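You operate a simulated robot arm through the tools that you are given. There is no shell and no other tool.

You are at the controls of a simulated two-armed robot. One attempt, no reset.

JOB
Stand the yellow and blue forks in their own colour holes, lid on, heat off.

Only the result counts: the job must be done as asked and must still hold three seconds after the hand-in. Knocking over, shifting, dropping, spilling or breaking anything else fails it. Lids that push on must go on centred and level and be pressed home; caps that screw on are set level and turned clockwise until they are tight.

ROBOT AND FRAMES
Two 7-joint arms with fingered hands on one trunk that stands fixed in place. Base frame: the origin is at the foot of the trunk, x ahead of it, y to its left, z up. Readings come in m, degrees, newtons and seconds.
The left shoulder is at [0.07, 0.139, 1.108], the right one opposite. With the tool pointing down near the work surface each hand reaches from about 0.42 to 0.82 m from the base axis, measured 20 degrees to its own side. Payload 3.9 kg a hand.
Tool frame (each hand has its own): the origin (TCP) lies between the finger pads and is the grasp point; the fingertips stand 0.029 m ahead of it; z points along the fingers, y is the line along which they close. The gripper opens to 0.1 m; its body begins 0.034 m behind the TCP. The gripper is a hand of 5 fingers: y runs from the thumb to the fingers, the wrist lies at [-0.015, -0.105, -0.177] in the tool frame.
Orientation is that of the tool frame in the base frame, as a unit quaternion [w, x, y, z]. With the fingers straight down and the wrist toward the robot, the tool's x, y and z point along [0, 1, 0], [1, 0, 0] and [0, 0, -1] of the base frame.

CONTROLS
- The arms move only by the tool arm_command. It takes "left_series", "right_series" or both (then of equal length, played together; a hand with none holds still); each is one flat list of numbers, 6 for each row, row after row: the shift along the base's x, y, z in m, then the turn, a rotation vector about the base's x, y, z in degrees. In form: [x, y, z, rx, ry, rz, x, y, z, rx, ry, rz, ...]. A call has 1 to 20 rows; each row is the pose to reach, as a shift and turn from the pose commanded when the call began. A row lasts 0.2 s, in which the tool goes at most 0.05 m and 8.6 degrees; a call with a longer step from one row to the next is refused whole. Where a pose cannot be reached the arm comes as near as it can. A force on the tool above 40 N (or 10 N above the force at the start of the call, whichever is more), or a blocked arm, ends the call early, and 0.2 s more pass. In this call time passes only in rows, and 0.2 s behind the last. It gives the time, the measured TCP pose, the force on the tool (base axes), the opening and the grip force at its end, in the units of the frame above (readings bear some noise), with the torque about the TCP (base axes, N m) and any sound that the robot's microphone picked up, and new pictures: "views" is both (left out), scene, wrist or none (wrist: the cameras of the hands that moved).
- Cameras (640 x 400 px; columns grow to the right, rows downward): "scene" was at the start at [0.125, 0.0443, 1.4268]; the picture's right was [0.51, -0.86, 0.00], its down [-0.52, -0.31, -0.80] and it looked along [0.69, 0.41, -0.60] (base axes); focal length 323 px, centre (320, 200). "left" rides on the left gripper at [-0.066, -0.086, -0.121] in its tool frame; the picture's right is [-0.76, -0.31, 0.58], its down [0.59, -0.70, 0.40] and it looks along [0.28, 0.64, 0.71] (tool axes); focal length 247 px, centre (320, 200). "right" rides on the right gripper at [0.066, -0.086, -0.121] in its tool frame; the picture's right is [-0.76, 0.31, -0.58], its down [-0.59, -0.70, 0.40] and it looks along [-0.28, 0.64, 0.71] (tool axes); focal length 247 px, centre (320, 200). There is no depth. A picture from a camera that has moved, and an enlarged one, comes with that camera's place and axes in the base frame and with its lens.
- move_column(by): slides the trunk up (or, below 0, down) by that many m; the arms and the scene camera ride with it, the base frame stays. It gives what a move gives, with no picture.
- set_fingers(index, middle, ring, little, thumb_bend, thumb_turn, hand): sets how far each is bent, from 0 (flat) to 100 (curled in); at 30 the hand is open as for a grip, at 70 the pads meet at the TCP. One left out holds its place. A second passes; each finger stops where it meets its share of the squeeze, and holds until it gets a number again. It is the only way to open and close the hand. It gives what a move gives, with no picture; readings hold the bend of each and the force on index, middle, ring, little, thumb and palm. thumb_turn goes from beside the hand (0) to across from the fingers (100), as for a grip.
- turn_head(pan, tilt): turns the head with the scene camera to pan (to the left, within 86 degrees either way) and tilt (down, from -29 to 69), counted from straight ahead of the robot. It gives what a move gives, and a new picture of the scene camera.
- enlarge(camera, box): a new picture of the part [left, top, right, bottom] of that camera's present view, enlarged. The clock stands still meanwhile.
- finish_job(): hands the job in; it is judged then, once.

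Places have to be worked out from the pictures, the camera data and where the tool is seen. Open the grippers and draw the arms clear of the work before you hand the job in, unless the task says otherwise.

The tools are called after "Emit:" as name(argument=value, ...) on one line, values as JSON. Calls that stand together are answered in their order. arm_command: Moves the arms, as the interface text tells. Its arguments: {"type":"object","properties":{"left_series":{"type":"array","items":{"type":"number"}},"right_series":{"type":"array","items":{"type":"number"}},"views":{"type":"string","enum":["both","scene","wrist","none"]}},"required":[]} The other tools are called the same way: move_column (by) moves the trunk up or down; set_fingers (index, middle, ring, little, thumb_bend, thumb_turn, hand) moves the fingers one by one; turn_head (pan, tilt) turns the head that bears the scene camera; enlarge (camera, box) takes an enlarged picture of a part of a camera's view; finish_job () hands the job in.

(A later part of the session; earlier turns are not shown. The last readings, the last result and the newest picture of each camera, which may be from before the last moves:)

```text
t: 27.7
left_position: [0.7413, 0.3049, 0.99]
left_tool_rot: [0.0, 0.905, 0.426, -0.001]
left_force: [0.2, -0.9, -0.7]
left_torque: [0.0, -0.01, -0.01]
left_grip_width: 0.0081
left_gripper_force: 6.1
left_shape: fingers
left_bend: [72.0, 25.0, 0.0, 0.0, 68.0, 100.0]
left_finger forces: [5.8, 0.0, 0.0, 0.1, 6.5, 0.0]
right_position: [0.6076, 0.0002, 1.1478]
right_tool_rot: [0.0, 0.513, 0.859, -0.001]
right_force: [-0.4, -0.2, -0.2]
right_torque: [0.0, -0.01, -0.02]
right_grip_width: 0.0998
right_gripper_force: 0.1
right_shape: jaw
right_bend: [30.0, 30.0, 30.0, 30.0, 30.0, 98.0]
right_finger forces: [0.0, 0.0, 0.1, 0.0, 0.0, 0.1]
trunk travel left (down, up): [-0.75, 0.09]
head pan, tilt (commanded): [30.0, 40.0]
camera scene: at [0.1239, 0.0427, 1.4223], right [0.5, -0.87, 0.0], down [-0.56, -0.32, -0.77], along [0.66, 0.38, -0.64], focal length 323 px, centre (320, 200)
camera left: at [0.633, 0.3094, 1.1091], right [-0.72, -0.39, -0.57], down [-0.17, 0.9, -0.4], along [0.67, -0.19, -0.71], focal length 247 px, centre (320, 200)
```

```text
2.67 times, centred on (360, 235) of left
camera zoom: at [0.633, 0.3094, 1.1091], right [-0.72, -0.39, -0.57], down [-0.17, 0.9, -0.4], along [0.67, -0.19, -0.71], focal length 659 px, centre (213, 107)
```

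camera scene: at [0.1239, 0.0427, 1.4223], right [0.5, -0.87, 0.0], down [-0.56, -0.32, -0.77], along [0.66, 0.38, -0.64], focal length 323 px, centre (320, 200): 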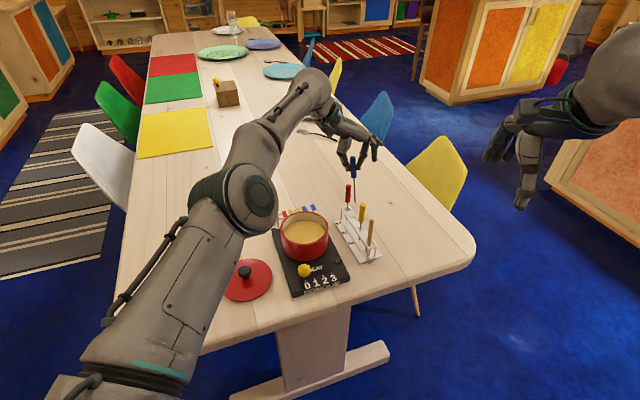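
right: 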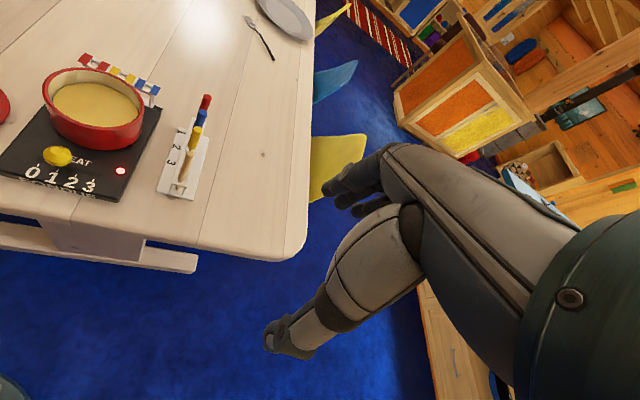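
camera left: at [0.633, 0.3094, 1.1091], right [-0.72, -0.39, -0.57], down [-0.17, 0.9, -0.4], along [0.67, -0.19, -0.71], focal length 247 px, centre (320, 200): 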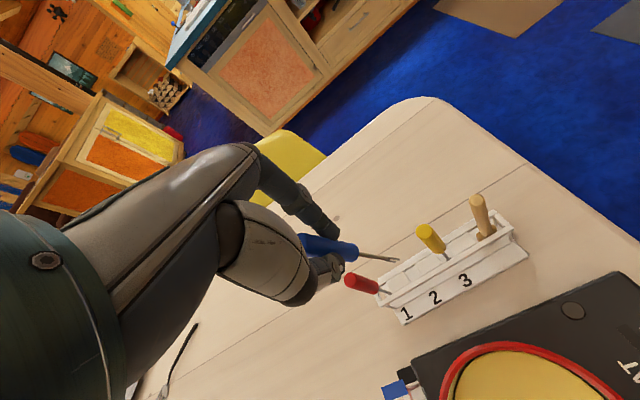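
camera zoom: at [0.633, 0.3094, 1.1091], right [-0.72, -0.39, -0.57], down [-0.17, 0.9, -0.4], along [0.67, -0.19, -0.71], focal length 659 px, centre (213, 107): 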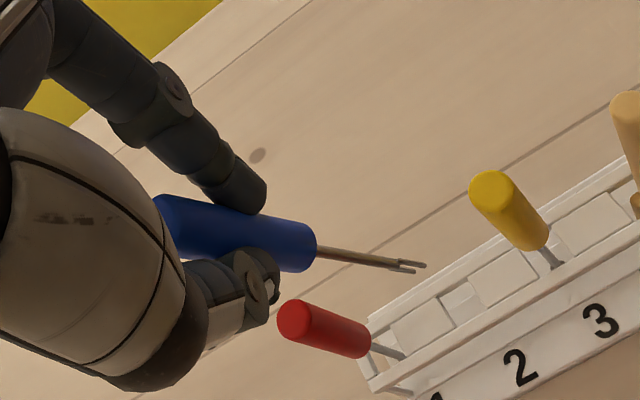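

The blue fork is held firmly, tilted about 8° (tip toward −y). I tilt the hand to bring it vertical while carrying it over toward the blue hole ≈[0.6995,0.411], keeping the tip near z≈0.87.

Emit:
arm_command(left_series=[0, 0, 0.015, 0, 0, 0, -0.003, 0.01, 0.015, 1, -0.2, 0, -0.008, 0.025, 0.015, 2.5, -0.4, 0, -0.013, 0.043, 0.015, 4, -0.7, 0, -0.018, 0.061, 0.012, 5.5, -1, 0, -0.024, 0.08, 0.008, 6.8, -1.2, 0, -0.029, 0.097, 0.003, 7.6, -1.3, 0, -0.0325, 0.108, 0, 8.14, -1.43, 0, -0.0328, 0.109, 0, 8.14, -1.43, 0, -0.0328, 0.109, 0, 8.14, -1.43, 0], views="both")

Emit:
enlarge(camera="scene", box=[270, 120, 370, 240])

Emit:
enlarge(camera="right", box=[60, 0, 220, 120])

Emit:
enlarge(camera="left", box=[260, 160, 460, 310])

```text
t: 29.9
left_position: [0.7075, 0.4154, 0.9884]
left_tool_rot: [-0.058, 0.903, 0.424, 0.04]
left_force: [0.1, 0.4, -0.6]
left_torque: [0.0, 0.0, -0.02]
left_grip_width: 0.0082
left_gripper_force: 6.5
left_shape: fingers
left_bend: [72.0, 25.0, 0.0, 0.0, 68.0, 100.0]
left_finger forces: [5.9, 0.0, 0.0, 0.0, 6.3, 0.0]
right_position: [0.6076, 0.0009, 1.1487]
right_tool_rot: [0.0, 0.512, 0.859, 0.001]
right_force: [-0.6, 0.5, 0.4]
right_torque: [0.0, -0.02, -0.02]
right_grip_width: 0.0996
right_gripper_force: 0.0
right_shape: jaw
right_bend: [30.0, 30.0, 30.0, 30.0, 30.0, 98.0]
right_finger forces: [0.0, 0.0, 0.0, 0.1, 0.0, 0.0]
trunk travel left (down, up): [-0.75, 0.09]
head pan, tilt (commanded): [30.0, 40.0]
camera scene: at [0.1239, 0.0427, 1.4223], right [0.5, -0.87, 0.0], down [-0.56, -0.32, -0.77], along [0.66, 0.38, -0.64], focal length 323 px, centre (320, 200)
camera left: at [0.5975, 0.403, 1.105], right [-0.71, -0.3, -0.64], down [-0.16, 0.95, -0.27], along [0.69, -0.09, -0.72], focal length 247 px, centre (320, 200)
```

scene: 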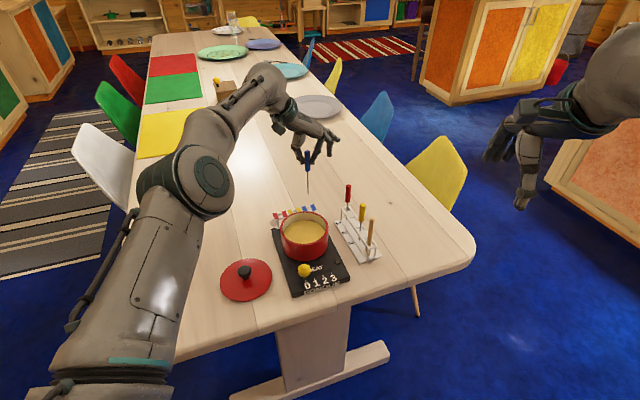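
left: 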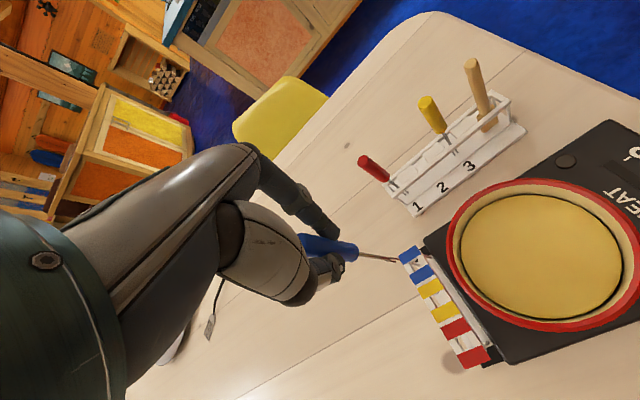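

```text
3.33 times, centred on (320, 180) of scene
camera zoom: at [0.1239, 0.0427, 1.4223], right [0.5, -0.87, 0.0], down [-0.56, -0.32, -0.77], along [0.66, 0.38, -0.64], focal length 1078 px, centre (320, 267)
```

zoom: 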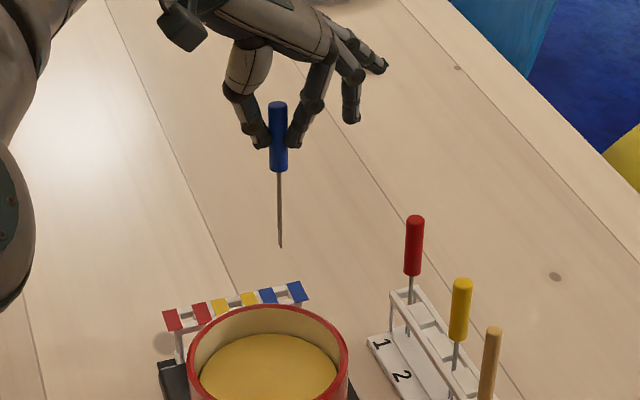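

```text
3.33 times, centred on (140, 60) of right
camera zoom: at [0.5, 0.0175, 1.2678], right [0.63, -0.52, 0.58], down [-0.34, -0.85, -0.4], along [0.7, 0.05, -0.71], focal length 823 px, centre (920, 667)
```

zoom: 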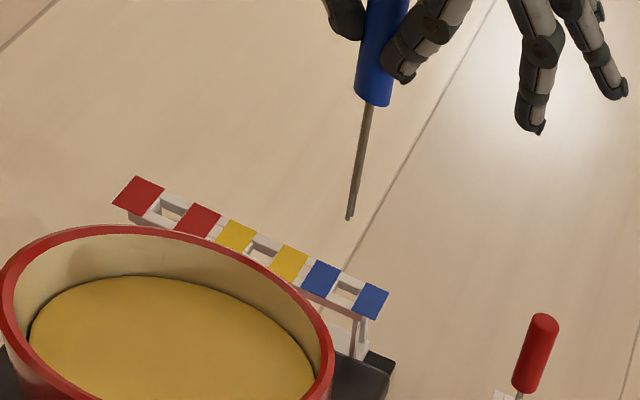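

```text
2.67 times, centred on (360, 235) of left
camera zoom: at [0.5975, 0.403, 1.105], right [-0.71, -0.3, -0.64], down [-0.16, 0.95, -0.27], along [0.69, -0.09, -0.72], focal length 659 px, centre (213, 107)
```

zoom: 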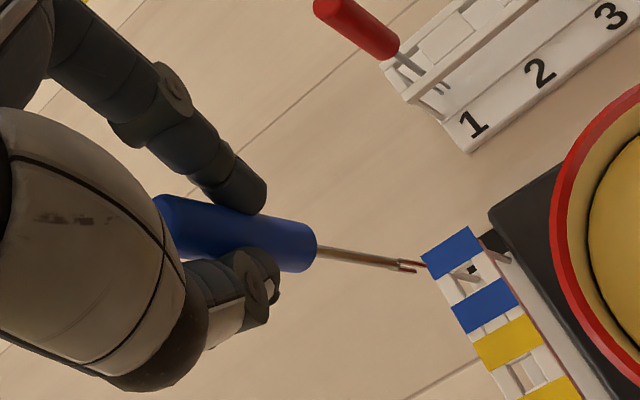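

The fork is now vertical, tip ≈[0.6984,0.4115,0.871]; the blue hole centre from the same pictures ≈[0.7023,0.4133,0.817]. I correct by (+4,+2) mm and lower the tip to ≈15 mm above the hole for a check.

Emit:
arm_command(left_series=[0.002, 0.001, -0.005, 0, 0, 0, 0.004, 0.002, -0.015, 0, 0, 0, 0.004, 0.002, -0.026, 0, 0, 0, 0.004, 0.002, -0.035, 0, 0, 0, 0.004, 0.002, -0.039, 0, 0, 0, 0.004, 0.002, -0.039, 0, 0, 0, 0.004, 0.002, -0.039, 0, 0, 0], views="none")

Emit:
enlarge(camera="scene", box=[285, 160, 345, 220])

Emit:
enlarge(camera="right", box=[110, 10, 190, 100])

Emit:
enlarge(camera="left", box=[330, 210, 450, 310])

```text
t: 31.5
left_position: [0.7116, 0.4157, 0.9514]
left_tool_rot: [-0.059, 0.903, 0.424, 0.041]
left_force: [0.9, 0.3, -0.3]
left_torque: [-0.01, -0.04, 0.02]
left_grip_width: 0.0081
left_gripper_force: 6.3
left_shape: fingers
left_bend: [72.0, 25.0, 0.0, 0.0, 68.0, 100.0]
left_finger forces: [5.9, 0.0, 0.0, 0.0, 6.4, 0.0]
right_position: [0.6078, 0.0001, 1.1492]
right_tool_rot: [0.0, 0.512, 0.859, 0.0]
right_force: [0.0, -0.3, -0.1]
right_torque: [0.0, 0.01, 0.01]
right_grip_width: 0.0999
right_gripper_force: 0.2
right_shape: jaw
right_bend: [30.0, 30.0, 30.0, 30.0, 30.0, 98.0]
right_finger forces: [0.1, 0.0, 0.0, 0.1, 0.1, 0.0]
trunk travel left (down, up): [-0.75, 0.09]
head pan, tilt (commanded): [30.0, 40.0]
```

```text
6.67 times, centred on (315, 190) of scene
camera zoom: at [0.124, 0.0426, 1.4223], right [0.5, -0.87, 0.0], down [-0.56, -0.32, -0.77], along [0.66, 0.38, -0.64], focal length 2156 px, centre (353, 267)
```

zoom: 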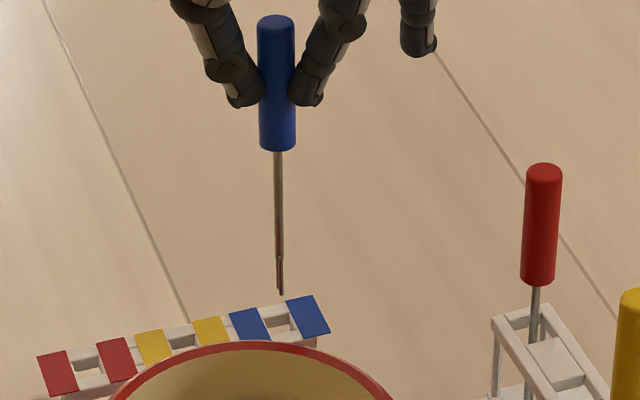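

```text
4.44 times, centred on (150, 55) of right
camera zoom: at [0.5001, 0.0174, 1.2677], right [0.63, -0.52, 0.58], down [-0.34, -0.85, -0.4], along [0.7, 0.05, -0.71], focal length 1098 px, centre (1076, 844)
```

zoom: 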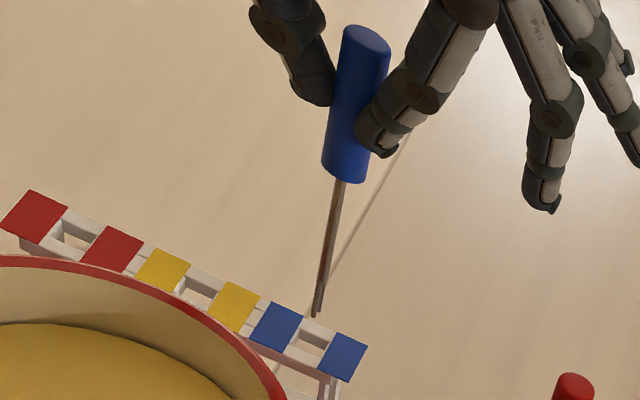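

```text
4.00 times, centred on (390, 260) of left
camera zoom: at [0.6007, 0.4029, 1.0673], right [-0.71, -0.3, -0.64], down [-0.16, 0.95, -0.27], along [0.69, -0.09, -0.72], focal length 988 px, centre (40, -40)
```

zoom: 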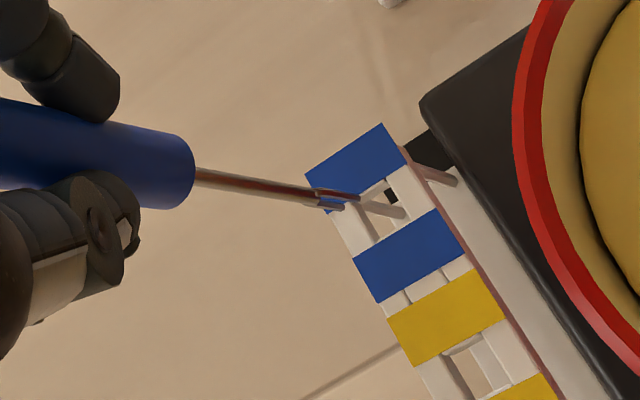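

Tip and hole centre agree within ~1 mm. I lower 30 mm so that the tines enter the hole and check.

Emit:
arm_command(left_series=[-0.0005, 0, -0.008, 0, 0, 0, -0.0005, 0, -0.016, 0, 0, 0, -0.0005, 0, -0.024, 0, 0, 0, -0.0005, 0, -0.03, 0, 0, 0, -0.0005, 0, -0.03, 0, 0, 0], views="none")

Emit:
enlarge(camera="scene", box=[285, 160, 345, 220])

Emit:
enlarge(camera="right", box=[110, 10, 190, 100])

Emit:
enlarge(camera="left", box=[330, 210, 450, 310])

```text
t: 32.7
left_position: [0.7112, 0.4147, 0.9206]
left_tool_rot: [-0.059, 0.903, 0.424, 0.04]
left_force: [-0.2, -0.4, -0.6]
left_torque: [0.03, 0.01, 0.04]
left_grip_width: 0.008
left_gripper_force: 6.2
left_shape: fingers
left_bend: [72.0, 25.0, 0.0, 0.0, 68.0, 100.0]
left_finger forces: [5.6, 0.1, 0.1, 0.1, 6.4, 0.0]
right_position: [0.6061, 0.0006, 1.1492]
right_tool_rot: [0.0, 0.513, 0.859, 0.001]
right_force: [-0.7, 0.3, 0.0]
right_torque: [0.0, 0.01, 0.0]
right_grip_width: 0.0998
right_gripper_force: 0.0
right_shape: jaw
right_bend: [30.0, 30.0, 30.0, 30.0, 30.0, 98.0]
right_finger forces: [0.0, 0.1, 0.0, 0.0, 0.0, 0.1]
trunk travel left (down, up): [-0.75, 0.09]
head pan, tilt (commanded): [30.0, 40.0]
```

```text
6.67 times, centred on (315, 190) of scene
camera zoom: at [0.1237, 0.0426, 1.4223], right [0.5, -0.87, 0.0], down [-0.56, -0.32, -0.77], along [0.66, 0.38, -0.64], focal length 2156 px, centre (353, 267)
```

zoom: 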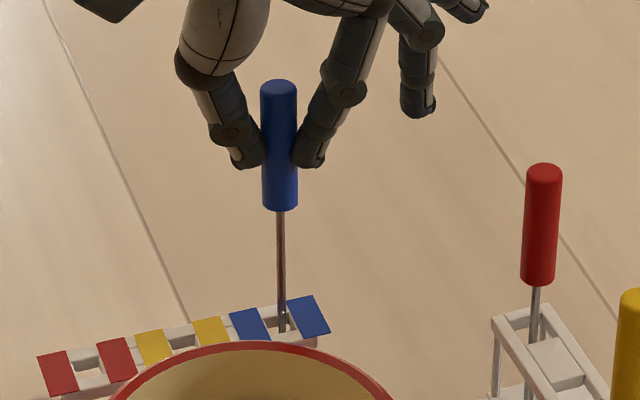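

```text
4.44 times, centred on (150, 55) of right
camera zoom: at [0.4999, 0.0173, 1.2679], right [0.63, -0.52, 0.58], down [-0.34, -0.85, -0.4], along [0.7, 0.05, -0.71], focal length 1098 px, centre (1076, 844)
```

zoom: 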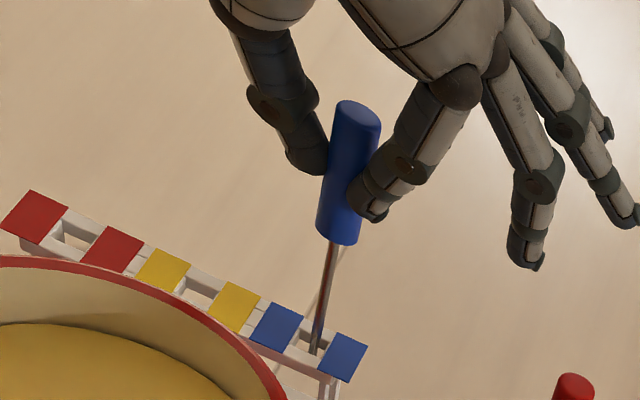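

```text
4.00 times, centred on (390, 260) of left
camera zoom: at [0.6006, 0.4025, 1.037], right [-0.71, -0.3, -0.64], down [-0.16, 0.95, -0.27], along [0.69, -0.09, -0.72], focal length 988 px, centre (40, -40)
```

zoom: 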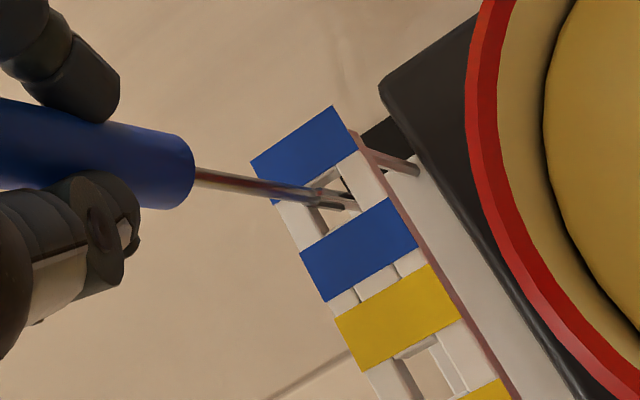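

The tines are inside the blue hole with no side force. I continue down ~28 mm, then small steps until the fork meets the base.

Emit:
arm_command(left_series=[0, 0, -0.008, 0, 0, 0, 0, 0, -0.016, 0, 0, 0, 0, 0, -0.022, 0, 0, 0, 0, 0, -0.026, 0, 0, 0, 0, 0, -0.026, 0, 0, 0], views="none")

Emit:
enlarge(camera="scene", box=[285, 160, 345, 220])

Emit:
enlarge(camera="right", box=[110, 10, 190, 100])

Emit:
enlarge(camera="left", box=[310, 190, 430, 290])

```text
t: 33.9
left_position: [0.712, 0.4162, 0.8952]
left_tool_rot: [-0.059, 0.903, 0.425, 0.041]
left_force: [-1.0, 0.2, 1.4]
left_torque: [0.01, 0.04, -0.02]
left_grip_width: 0.0079
left_gripper_force: 6.4
left_shape: fingers
left_bend: [72.0, 25.0, 0.0, 0.0, 68.0, 100.0]
left_finger forces: [6.3, 0.1, 0.0, 0.0, 6.7, 0.0]
right_position: [0.6065, -0.0009, 1.1474]
right_tool_rot: [0.0, 0.513, 0.858, 0.0]
right_force: [0.1, -0.8, 0.2]
right_torque: [-0.02, 0.01, 0.01]
right_grip_width: 0.0996
right_gripper_force: 0.1
right_shape: jaw
right_bend: [30.0, 30.0, 30.0, 30.0, 30.0, 98.0]
right_finger forces: [0.0, 0.1, 0.0, 0.0, 0.0, 0.1]
trunk travel left (down, up): [-0.75, 0.09]
head pan, tilt (commanded): [30.0, 40.0]
```

```text
6.67 times, centred on (315, 190) of scene
camera zoom: at [0.1235, 0.0423, 1.4224], right [0.5, -0.87, 0.0], down [-0.56, -0.32, -0.77], along [0.66, 0.38, -0.64], focal length 2156 px, centre (353, 267)
```

zoom: 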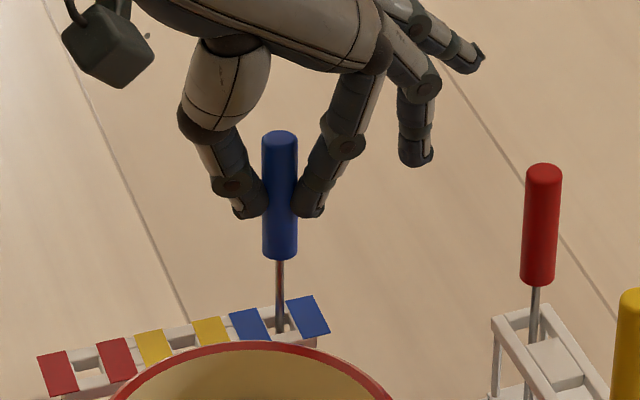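

```text
4.44 times, centred on (150, 55) of right
camera zoom: at [0.4997, 0.0171, 1.2679], right [0.63, -0.52, 0.58], down [-0.34, -0.85, -0.4], along [0.7, 0.06, -0.71], focal length 1098 px, centre (1076, 844)
```

zoom: 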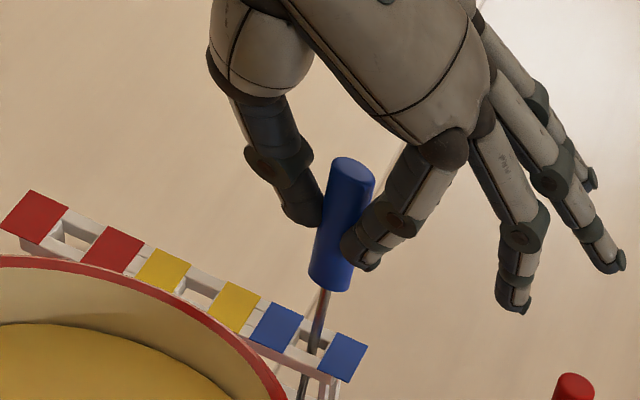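

```text
4.00 times, centred on (370, 240) of left
camera zoom: at [0.6008, 0.403, 1.011], right [-0.7, -0.3, -0.64], down [-0.16, 0.95, -0.27], along [0.69, -0.09, -0.72], focal length 988 px, centre (120, 40)
```

zoom: 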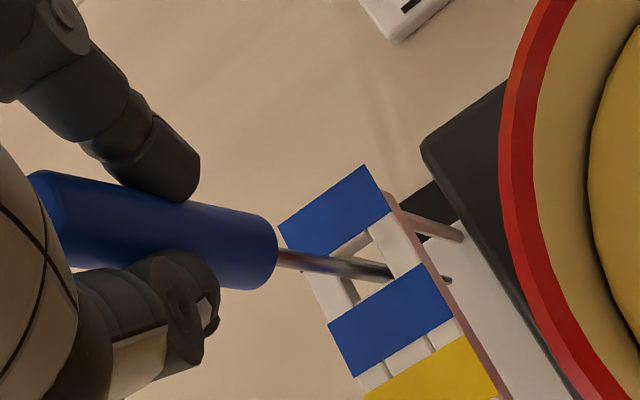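

The fork passes through the blue hole and the tip is near the base (≈0.777). I go down in 2 mm steps watching the vertical force.

Emit:
arm_command(left_series=[0, 0, -0.002, 0, 0, 0, 0, 0, -0.004, 0, 0, 0, 0, 0, -0.004, 0, 0, 0], views="none")

Emit:
enlarge(camera="right", box=[110, 10, 190, 100])

```text
t: 34.7
left_position: [0.7113, 0.4144, 0.8914]
left_tool_rot: [-0.059, 0.903, 0.425, 0.04]
left_force: [-1.5, -2.2, 1.1]
left_torque: [0.0, 0.01, 0.02]
left_grip_width: 0.0078
left_gripper_force: 7.2
left_shape: fingers
left_bend: [72.0, 25.0, 0.0, 0.0, 68.0, 100.0]
left_finger forces: [6.7, 0.0, 0.0, 0.0, 6.6, 0.0]
right_position: [0.6065, -0.0003, 1.1494]
right_tool_rot: [-0.001, 0.513, 0.858, 0.0]
right_force: [0.1, -0.3, -0.1]
right_torque: [-0.01, 0.02, -0.03]
right_grip_width: 0.0997
right_gripper_force: 0.0
right_shape: jaw
right_bend: [30.0, 30.0, 30.0, 30.0, 30.0, 98.0]
right_finger forces: [0.1, 0.0, 0.1, 0.1, 0.0, 0.1]
trunk travel left (down, up): [-0.75, 0.09]
head pan, tilt (commanded): [30.0, 40.0]
```

```text
4.44 times, centred on (150, 55) of right
camera zoom: at [0.4995, 0.017, 1.268], right [0.63, -0.52, 0.58], down [-0.34, -0.85, -0.4], along [0.7, 0.06, -0.71], focal length 1098 px, centre (1076, 844)
```

zoom: 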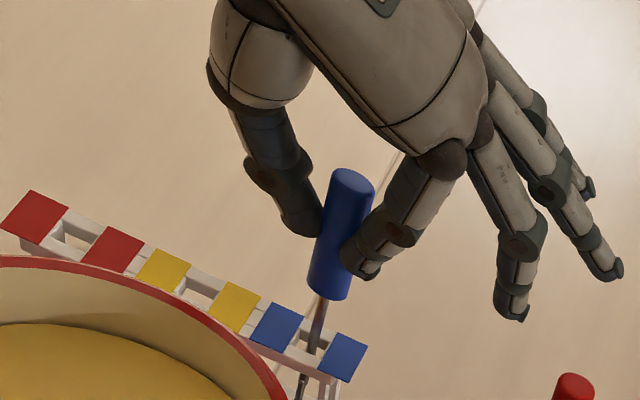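

There is a small side force (−1.5,−2.2 N), so the fork may be touching the rim of the hole or its base. I look at the lower part before going on.

Emit:
enlarge(camera="right", box=[130, 70, 190, 115])

Emit:
enlarge(camera="left", box=[360, 210, 430, 265])

Emit:
enlarge(camera="scene", box=[295, 180, 335, 215])

```text
8.89 times, centred on (160, 92) of right
camera zoom: at [0.4995, 0.017, 1.268], right [0.63, -0.52, 0.58], down [-0.34, -0.85, -0.4], along [0.7, 0.06, -0.71], focal length 2195 px, centre (1742, 1156)
```

zoom: 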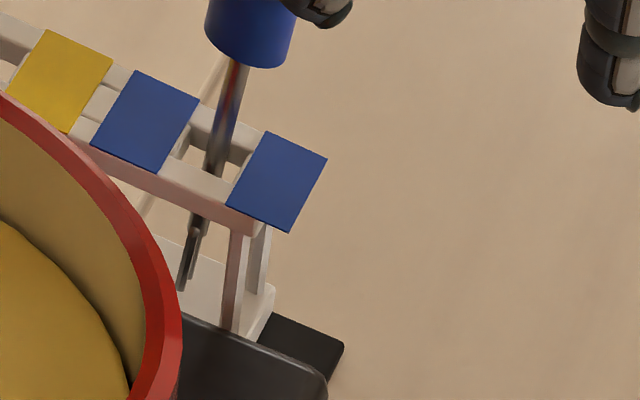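

```text
7.27 times, centred on (395, 238) of left
camera zoom: at [0.6008, 0.4028, 1.0066], right [-0.7, -0.3, -0.64], down [-0.16, 0.95, -0.27], along [0.69, -0.09, -0.72], focal length 1796 px, centre (-226, -73)
```

zoom: 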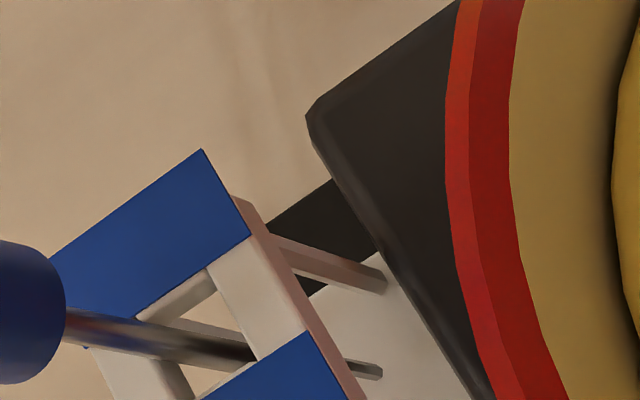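

```text
11.43 times, centred on (315, 198) of scene
camera zoom: at [0.1234, 0.0422, 1.4224], right [0.5, -0.87, 0.0], down [-0.56, -0.32, -0.77], along [0.66, 0.38, -0.64], focal length 3696 px, centre (377, 229)
```

zoom: 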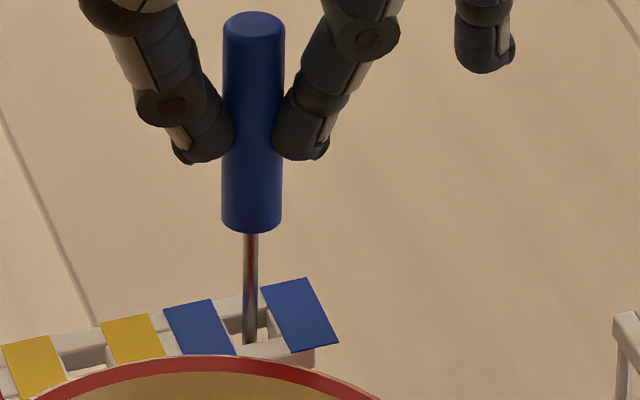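

The tine tip is at the holder's white base, so the fork is seated. I open index and thumb slightly to release it.

Emit:
set_fingers(hand="left", index=60, thumb_bend=57)

Emit:
enlarge(camera="scene", box=[285, 160, 345, 220])

Emit:
enlarge(camera="right", box=[110, 10, 210, 120])

Emit:
enlarge(camera="left", box=[280, 190, 400, 290])

```text
t: 35.7
left_position: [0.712, 0.4153, 0.8907]
left_tool_rot: [-0.059, 0.903, 0.424, 0.041]
left_force: [0.2, 0.7, 0.0]
left_torque: [0.03, -0.02, -0.04]
left_grip_width: 0.03
left_gripper_force: 0.0
left_shape: fingers
left_bend: [60.0, 25.0, 0.0, 0.0, 56.0, 100.0]
left_finger forces: [0.1, 0.0, 0.1, 0.0, 0.1, 0.0]
right_position: [0.6071, -0.0, 1.1483]
right_tool_rot: [0.0, 0.513, 0.858, 0.0]
right_force: [0.7, 0.6, 0.1]
right_torque: [0.02, -0.02, 0.03]
right_grip_width: 0.1
right_gripper_force: 0.1
right_shape: jaw
right_bend: [30.0, 30.0, 30.0, 30.0, 30.0, 98.0]
right_finger forces: [0.0, 0.0, 0.0, 0.0, 0.0, 0.0]
trunk travel left (down, up): [-0.75, 0.09]
head pan, tilt (commanded): [30.0, 40.0]
```

```text
6.67 times, centred on (315, 190) of scene
camera zoom: at [0.1238, 0.0426, 1.4223], right [0.5, -0.87, 0.0], down [-0.56, -0.32, -0.77], along [0.66, 0.38, -0.64], focal length 2156 px, centre (353, 267)
```

zoom: 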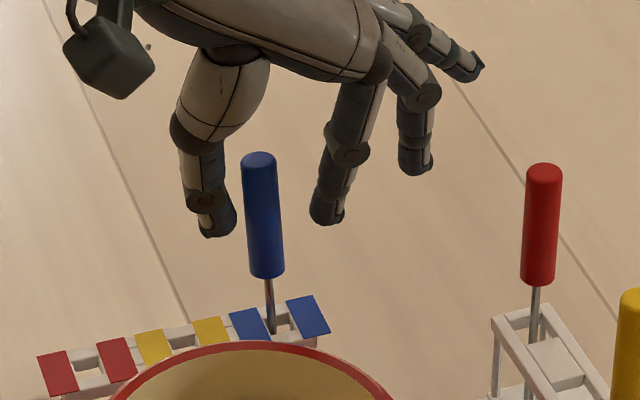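

```text
3.64 times, centred on (160, 65) of right
camera zoom: at [0.4999, 0.0173, 1.2678], right [0.63, -0.52, 0.58], down [-0.34, -0.85, -0.4], along [0.7, 0.05, -0.71], focal length 898 px, centre (902, 691)
```

zoom: 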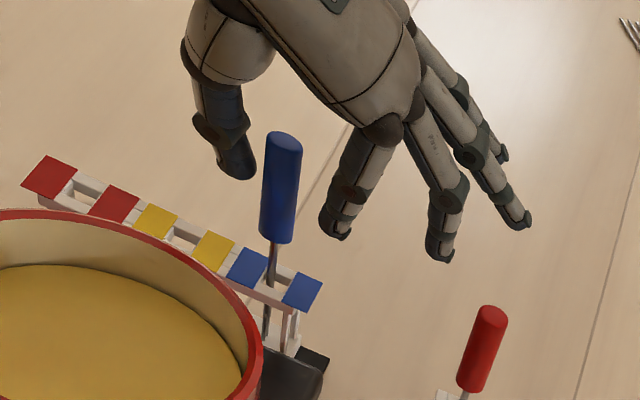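

```text
4.00 times, centred on (340, 240) of left
camera zoom: at [0.6011, 0.4032, 1.0062], right [-0.71, -0.3, -0.64], down [-0.16, 0.95, -0.27], along [0.69, -0.09, -0.72], focal length 988 px, centre (240, 40)
```

zoom: 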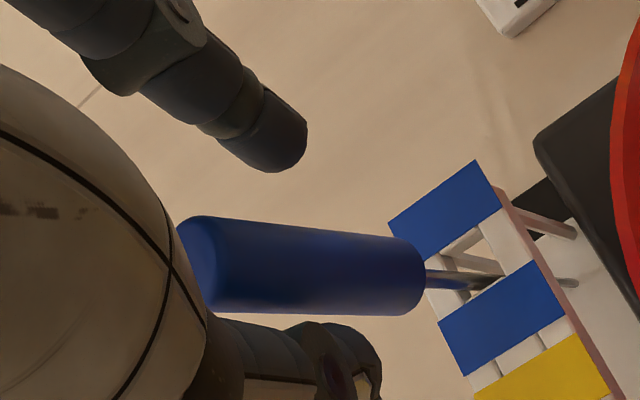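

The blue fork stands in its hole but leans toward the yellow hole, which would crowd the next placement. I gently nudge its handle with the thumb toward +Y (away from yellow) in 2 mm steps.

Emit:
arm_command(left_series=[0.0015, -0.0013, 0, 0, 0, 0, 0.0031, -0.0026, 0, 0, 0, 0, 0.0046, -0.0038, 0, 0, 0, 0, 0.0062, -0.0051, 0, 0, 0, 0, 0.0077, -0.0064, 0, 0, 0, 0], views="none")

Emit:
enlarge(camera="scene", box=[285, 160, 345, 220])

Emit:
enlarge(camera="right", box=[110, 10, 210, 120])

```text
t: 36.9
left_position: [0.7194, 0.4099, 0.8906]
left_tool_rot: [-0.058, 0.903, 0.424, 0.041]
left_force: [-0.2, 0.8, 0.2]
left_torque: [-0.03, -0.01, 0.01]
left_grip_width: 0.03
left_gripper_force: 0.0
left_shape: fingers
left_bend: [60.0, 25.0, 0.0, 0.0, 56.0, 100.0]
left_finger forces: [0.0, 0.1, 0.0, 0.1, 0.0, 0.0]
right_position: [0.6069, -0.0005, 1.1485]
right_tool_rot: [0.0, 0.513, 0.859, 0.0]
right_force: [0.0, -0.1, -0.2]
right_torque: [0.01, 0.0, 0.01]
right_grip_width: 0.0996
right_gripper_force: 0.1
right_shape: jaw
right_bend: [30.0, 30.0, 30.0, 30.0, 30.0, 98.0]
right_finger forces: [0.0, 0.0, 0.0, 0.0, 0.1, 0.1]
trunk travel left (down, up): [-0.75, 0.09]
head pan, tilt (commanded): [30.0, 40.0]
```

```text
6.67 times, centred on (315, 190) of scene
camera zoom: at [0.124, 0.0425, 1.4223], right [0.5, -0.87, 0.0], down [-0.56, -0.32, -0.77], along [0.66, 0.38, -0.64], focal length 2156 px, centre (353, 267)
```

zoom: 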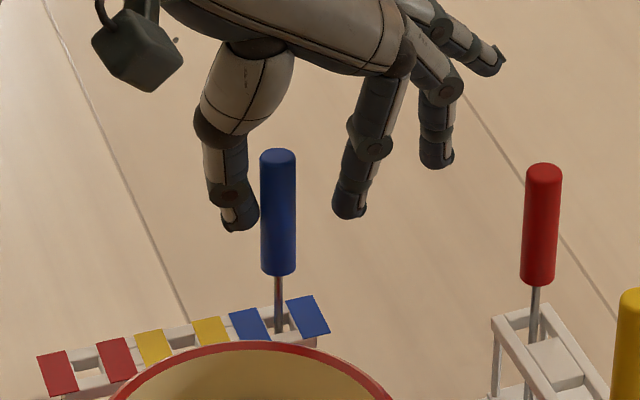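

```text
3.64 times, centred on (160, 65) of right
camera zoom: at [0.5001, 0.0173, 1.2678], right [0.63, -0.52, 0.58], down [-0.34, -0.85, -0.4], along [0.7, 0.05, -0.71], focal length 898 px, centre (902, 691)
```

zoom: 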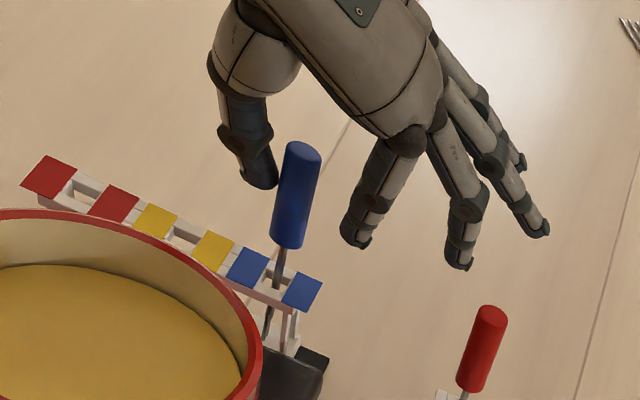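

The fork came upright. A few more millimetres so that it settles leaning away from the yellow hole.

Emit:
arm_command(left_series=[0.0012, -0.001, 0, 0, 0, 0, 0.0023, -0.0019, 0, 0, 0, 0, 0.0035, -0.0029, 0, 0, 0, 0, 0.0035, -0.0029, 0, 0, 0, 0], views="none")

Emit:
enlarge(camera="scene", box=[285, 160, 345, 220])

Emit:
enlarge(camera="right", box=[110, 10, 210, 120])

```text
t: 37.9
left_position: [0.7196, 0.4053, 0.8895]
left_tool_rot: [-0.059, 0.902, 0.425, 0.041]
left_force: [0.1, 0.1, 0.0]
left_torque: [0.0, -0.03, 0.04]
left_grip_width: 0.0299
left_gripper_force: 0.1
left_shape: fingers
left_bend: [60.0, 25.0, 0.0, 0.0, 56.0, 100.0]
left_finger forces: [0.1, 0.0, 0.0, 0.0, 0.0, 0.0]
right_position: [0.6073, 0.0004, 1.1493]
right_tool_rot: [0.0, 0.512, 0.859, 0.0]
right_force: [0.2, -0.8, 0.1]
right_torque: [-0.03, 0.03, -0.03]
right_grip_width: 0.0998
right_gripper_force: 0.0
right_shape: jaw
right_bend: [30.0, 30.0, 30.0, 30.0, 30.0, 98.0]
right_finger forces: [0.0, 0.0, 0.0, 0.0, 0.0, 0.0]
trunk travel left (down, up): [-0.75, 0.09]
head pan, tilt (commanded): [30.0, 40.0]
```

```text
6.67 times, centred on (315, 190) of scene
camera zoom: at [0.1238, 0.0427, 1.4223], right [0.5, -0.87, 0.0], down [-0.56, -0.32, -0.77], along [0.66, 0.38, -0.64], focal length 2156 px, centre (353, 267)
```

zoom: 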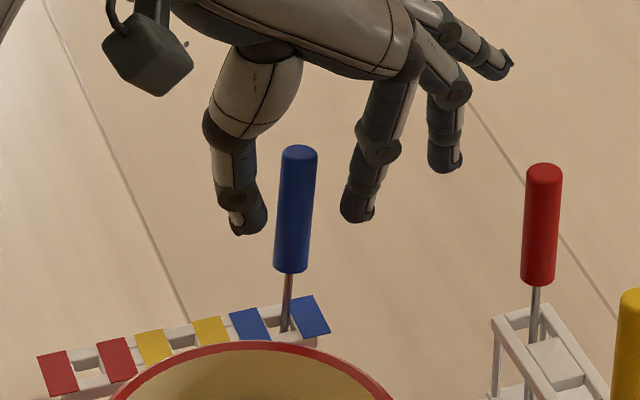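

```text
3.64 times, centred on (160, 65) of right
camera zoom: at [0.5, 0.0174, 1.2678], right [0.63, -0.52, 0.58], down [-0.34, -0.85, -0.4], along [0.7, 0.05, -0.71], focal length 898 px, centre (902, 691)
```

zoom: 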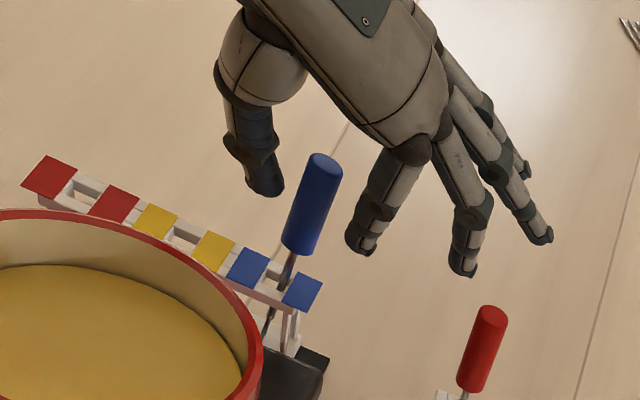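

The blue fork now leans away from the yellow hole and stands stably. I lift the hand straight up clear of it.

Emit:
arm_command(left_series=[0, 0, 0.01, 0, 0, 0, 0, 0, 0.025, 0, 0, 0, 0, 0, 0.045, 0, 0, 0, 0, 0, 0.07, 0, 0, 0, 0, 0, 0.095, 0, 0, 0, 0, 0, 0.115, 0, 0, 0, 0, 0, 0.115, 0, 0, 0], views="none")

Emit:
enlarge(camera="scene", box=[265, 150, 375, 250])

Emit:
enlarge(camera="right", box=[60, 20, 240, 140])

```text
t: 39.5
left_position: [0.717, 0.4012, 1.0018]
left_tool_rot: [-0.058, 0.903, 0.424, 0.041]
left_force: [0.3, -0.1, 0.7]
left_torque: [-0.02, 0.0, 0.0]
left_grip_width: 0.0301
left_gripper_force: 0.1
left_shape: fingers
left_bend: [60.0, 25.0, 0.0, 0.0, 56.0, 100.0]
left_finger forces: [0.0, 0.0, 0.1, 0.0, 0.1, 0.0]
left hand out of reach, approached as far as the arm can: row 1, 3, 4, 5, 6, 7
right_position: [0.6064, -0.0006, 1.1487]
right_tool_rot: [0.001, 0.513, 0.858, 0.0]
right_force: [-0.1, 0.2, 0.9]
right_torque: [-0.04, 0.01, 0.0]
right_grip_width: 0.1001
right_gripper_force: 0.0
right_shape: jaw
right_bend: [30.0, 30.0, 30.0, 30.0, 30.0, 98.0]
right_finger forces: [0.1, 0.0, 0.1, 0.0, 0.0, 0.1]
trunk travel left (down, up): [-0.75, 0.09]
head pan, tilt (commanded): [30.0, 40.0]
```

```text
4.00 times, centred on (320, 200) of scene
camera zoom: at [0.1243, 0.0429, 1.4222], right [0.5, -0.87, 0.0], down [-0.56, -0.32, -0.77], along [0.66, 0.38, -0.64], focal length 1294 px, centre (320, 200)
```

zoom: 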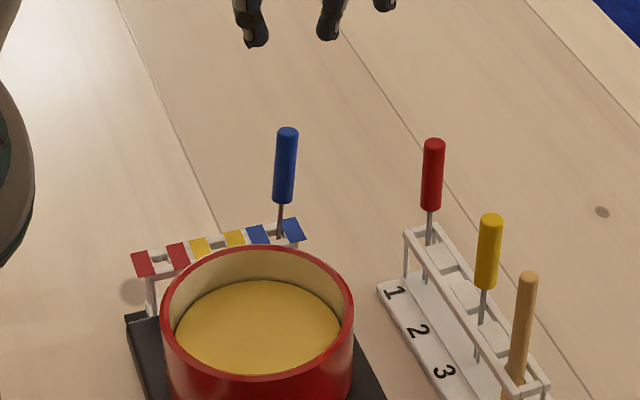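

```text
3.33 times, centred on (150, 80) of right
camera zoom: at [0.5004, 0.0176, 1.2676], right [0.63, -0.52, 0.58], down [-0.34, -0.85, -0.4], along [0.7, 0.05, -0.71], focal length 823 px, centre (887, 600)
```

zoom: 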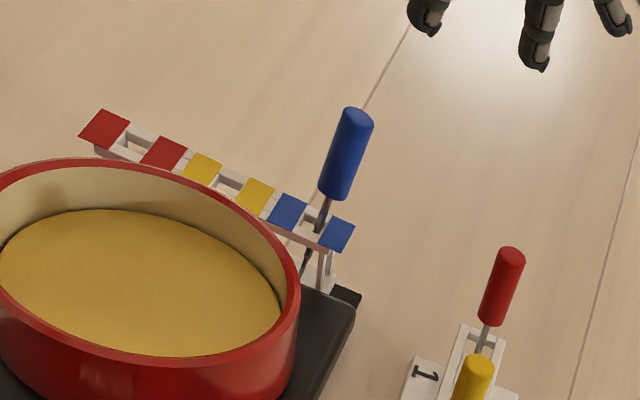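

The blue fork stands on its own. Now I un-tilt the hand and move above the yellow fork; pinch opening widened a bit for the approach.

Emit:
set_fingers(hand="left", index=54, thumb_bend=54)

Emit:
arm_command(left_series=[-0.001, -0.01, 0, -0.8, 0.1, 0, -0.002, -0.025, 0, -1.6, 0.3, 0, -0.003, -0.045, 0, -2.6, 0.4, 0, -0.005, -0.065, 0, -3.8, 0.6, 0, -0.007, -0.085, 0, -5, 0.8, 0, -0.008, -0.105, 0, -6.2, 1.1, 0, -0.009, -0.122, 0, -7.2, 1.3, 0, -0.01, -0.136, 0, -8, 1.4, 0, -0.0106, -0.145, 0, -8.14, 1.43, 0, -0.0106, -0.145, 0, -8.14, 1.43, 0, -0.0106, -0.145, 0, -8.14, 1.43, 0], views="none")

Emit:
enlarge(camera="scene", box=[300, 140, 400, 240])

Emit:
enlarge(camera="left", box=[260, 160, 460, 310])

Emit:
enlarge(camera="right", box=[120, 20, 280, 160])

```text
t: 40.5
left_position: [0.7164, 0.4005, 1.0007]
left_tool_rot: [-0.058, 0.903, 0.424, 0.041]
left_force: [0.0, -0.1, 0.1]
left_torque: [-0.02, 0.0, 0.02]
left_grip_width: 0.0396
left_gripper_force: 0.1
left_shape: fingers
left_bend: [54.0, 25.0, 0.0, 0.0, 54.0, 100.0]
left_finger forces: [0.1, 0.0, 0.0, 0.0, 0.1, 0.1]
right_position: [0.6069, -0.0001, 1.1493]
right_tool_rot: [0.0, 0.512, 0.859, 0.0]
right_force: [-0.6, -0.5, -0.3]
right_torque: [0.03, -0.03, -0.01]
right_grip_width: 0.0999
right_gripper_force: 0.1
right_shape: jaw
right_bend: [30.0, 30.0, 30.0, 30.0, 30.0, 98.0]
right_finger forces: [0.1, 0.0, 0.0, 0.0, 0.1, 0.1]
trunk travel left (down, up): [-0.75, 0.09]
head pan, tilt (commanded): [30.0, 40.0]
```

```text
t: 42.9
left_position: [0.7037, 0.2542, 1.0046]
left_tool_rot: [0.002, 0.905, 0.426, -0.001]
left_force: [-1.4, -0.1, -0.2]
left_torque: [0.0, 0.04, -0.02]
left_grip_width: 0.0395
left_gripper_force: 0.2
left_shape: fingers
left_bend: [54.0, 25.0, 0.0, 0.0, 54.0, 100.0]
left_finger forces: [0.0, 0.0, 0.1, 0.0, 0.0, 0.0]
right_position: [0.6079, -0.0008, 1.1491]
right_tool_rot: [0.001, 0.513, 0.859, 0.0]
right_force: [-0.6, 0.3, -0.7]
right_torque: [-0.05, -0.01, 0.01]
right_grip_width: 0.0999
right_gripper_force: 0.0
right_shape: jaw
right_bend: [30.0, 30.0, 30.0, 30.0, 30.0, 98.0]
right_finger forces: [0.0, 0.0, 0.0, 0.0, 0.0, 0.0]
trunk travel left (down, up): [-0.75, 0.09]
head pan, tilt (commanded): [30.0, 40.0]
```

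```text
4.00 times, centred on (350, 190) of scene
camera zoom: at [0.1238, 0.0425, 1.4223], right [0.5, -0.87, 0.0], down [-0.56, -0.32, -0.77], along [0.66, 0.38, -0.64], focal length 1294 px, centre (200, 240)
```

zoom: 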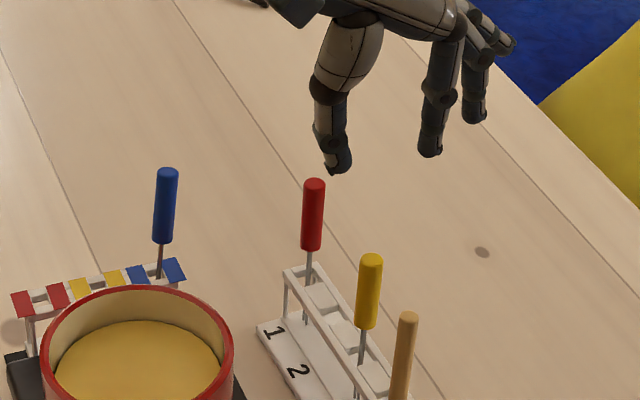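

```text
2.67 times, centred on (360, 235) of left
camera zoom: at [0.5959, 0.2595, 1.1216], right [-0.72, -0.39, -0.57], down [-0.17, 0.9, -0.4], along [0.67, -0.19, -0.71], focal length 659 px, centre (213, 107)
```

zoom: 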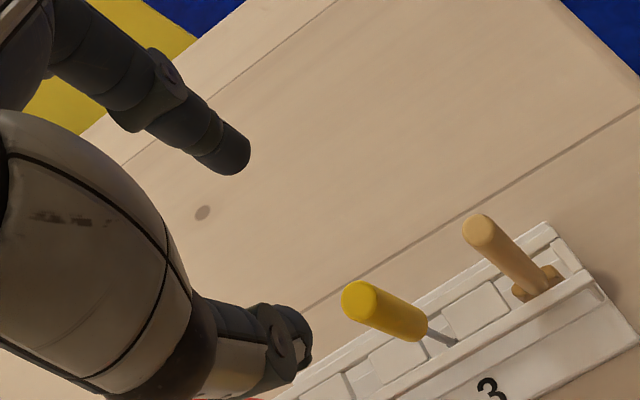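

```text
2.86 times, centred on (200, 90) of right
camera zoom: at [0.5, 0.0173, 1.2678], right [0.63, -0.52, 0.58], down [-0.34, -0.85, -0.4], along [0.7, 0.05, -0.71], focal length 706 px, centre (663, 514)
```

zoom: 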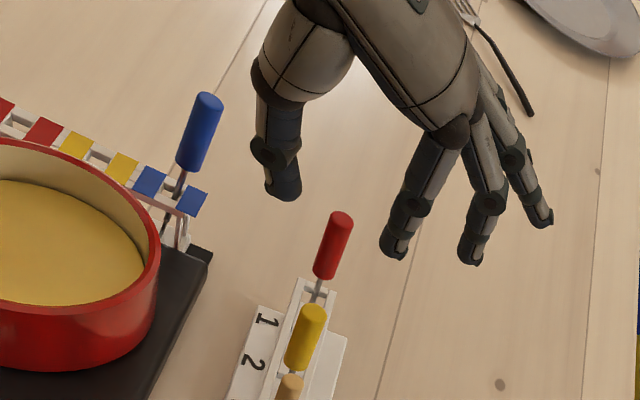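

The yellow handle is at about (+2,+2) mm in the tool frame; I want it at (−6,0), the index–thumb line. I shift accordingly and lower to z≈0.935.

Emit:
arm_command(left_series=[0.003, 0.002, -0.015, 0, 0, 0, 0.0066, 0.0049, -0.035, 0, 0, 0, 0.0066, 0.0049, -0.055, 0, 0, 0, 0.0066, 0.0049, -0.068, 0, 0, 0, 0.0066, 0.0049, -0.068, 0, 0, 0, 0.0066, 0.0049, -0.068, 0, 0, 0], views="none")

Emit:
enlarge(camera="scene", box=[320, 150, 400, 230])

Emit:
enlarge(camera="left", box=[260, 160, 420, 280])

Emit:
enlarge(camera="right", box=[140, 50, 260, 160])

```text
t: 44.3
left_position: [0.7099, 0.2645, 0.933]
left_tool_rot: [0.0, 0.905, 0.425, -0.001]
left_force: [0.5, 0.0, 0.5]
left_torque: [0.02, 0.03, 0.0]
left_grip_width: 0.0395
left_gripper_force: 0.0
left_shape: fingers
left_bend: [54.0, 25.0, 0.0, 0.0, 54.0, 100.0]
left_finger forces: [0.1, 0.1, 0.0, 0.0, 0.0, 0.1]
right_position: [0.6076, -0.0004, 1.1492]
right_tool_rot: [0.0, 0.513, 0.859, 0.0]
right_force: [-0.1, 0.3, -0.9]
right_torque: [-0.05, 0.04, 0.0]
right_grip_width: 0.0999
right_gripper_force: 0.1
right_shape: jaw
right_bend: [30.0, 30.0, 30.0, 30.0, 30.0, 98.0]
right_finger forces: [0.0, 0.1, 0.0, 0.1, 0.1, 0.1]
trunk travel left (down, up): [-0.75, 0.09]
head pan, tilt (commanded): [30.0, 40.0]
```

```text
5.00 times, centred on (360, 190) of scene
camera zoom: at [0.1238, 0.0426, 1.4223], right [0.5, -0.87, 0.0], down [-0.56, -0.32, -0.77], along [0.66, 0.38, -0.64], focal length 1617 px, centre (120, 250)
```

zoom: 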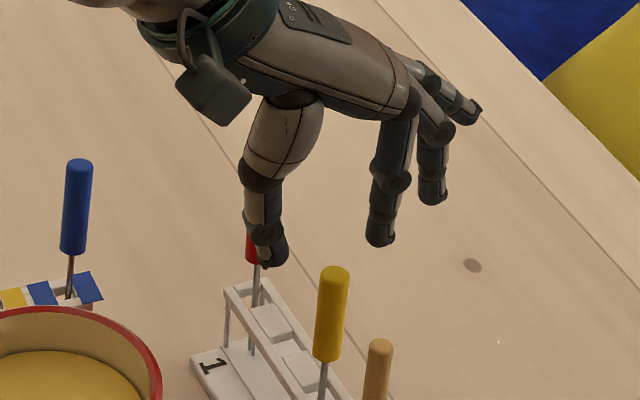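

```text
3.33 times, centred on (340, 220) of left
camera zoom: at [0.6027, 0.2684, 1.0522], right [-0.72, -0.39, -0.57], down [-0.17, 0.9, -0.4], along [0.67, -0.19, -0.71], focal length 823 px, centre (253, 133)
```

zoom: 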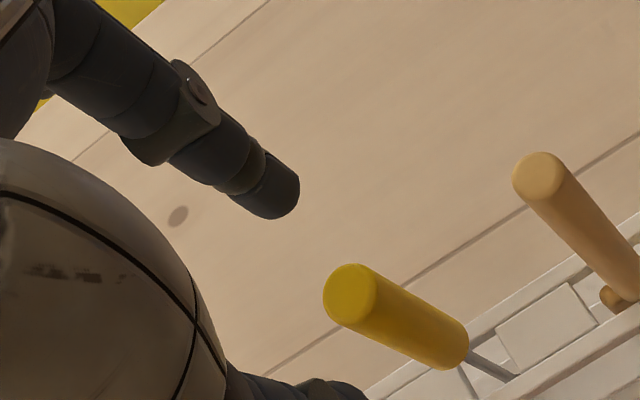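

```text
3.64 times, centred on (200, 105) of right
camera zoom: at [0.4999, 0.0174, 1.2678], right [0.63, -0.52, 0.58], down [-0.34, -0.85, -0.4], along [0.7, 0.05, -0.71], focal length 898 px, centre (756, 546)
```

zoom: 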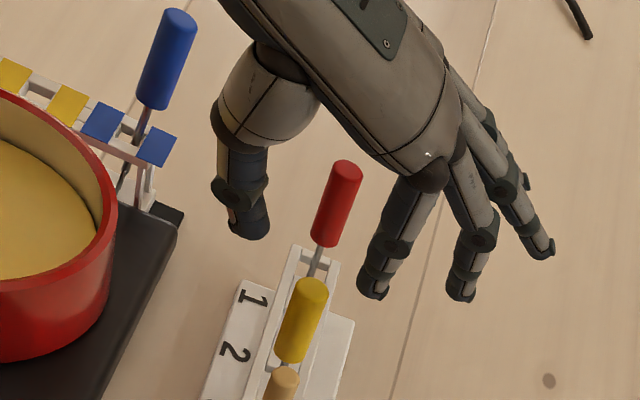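

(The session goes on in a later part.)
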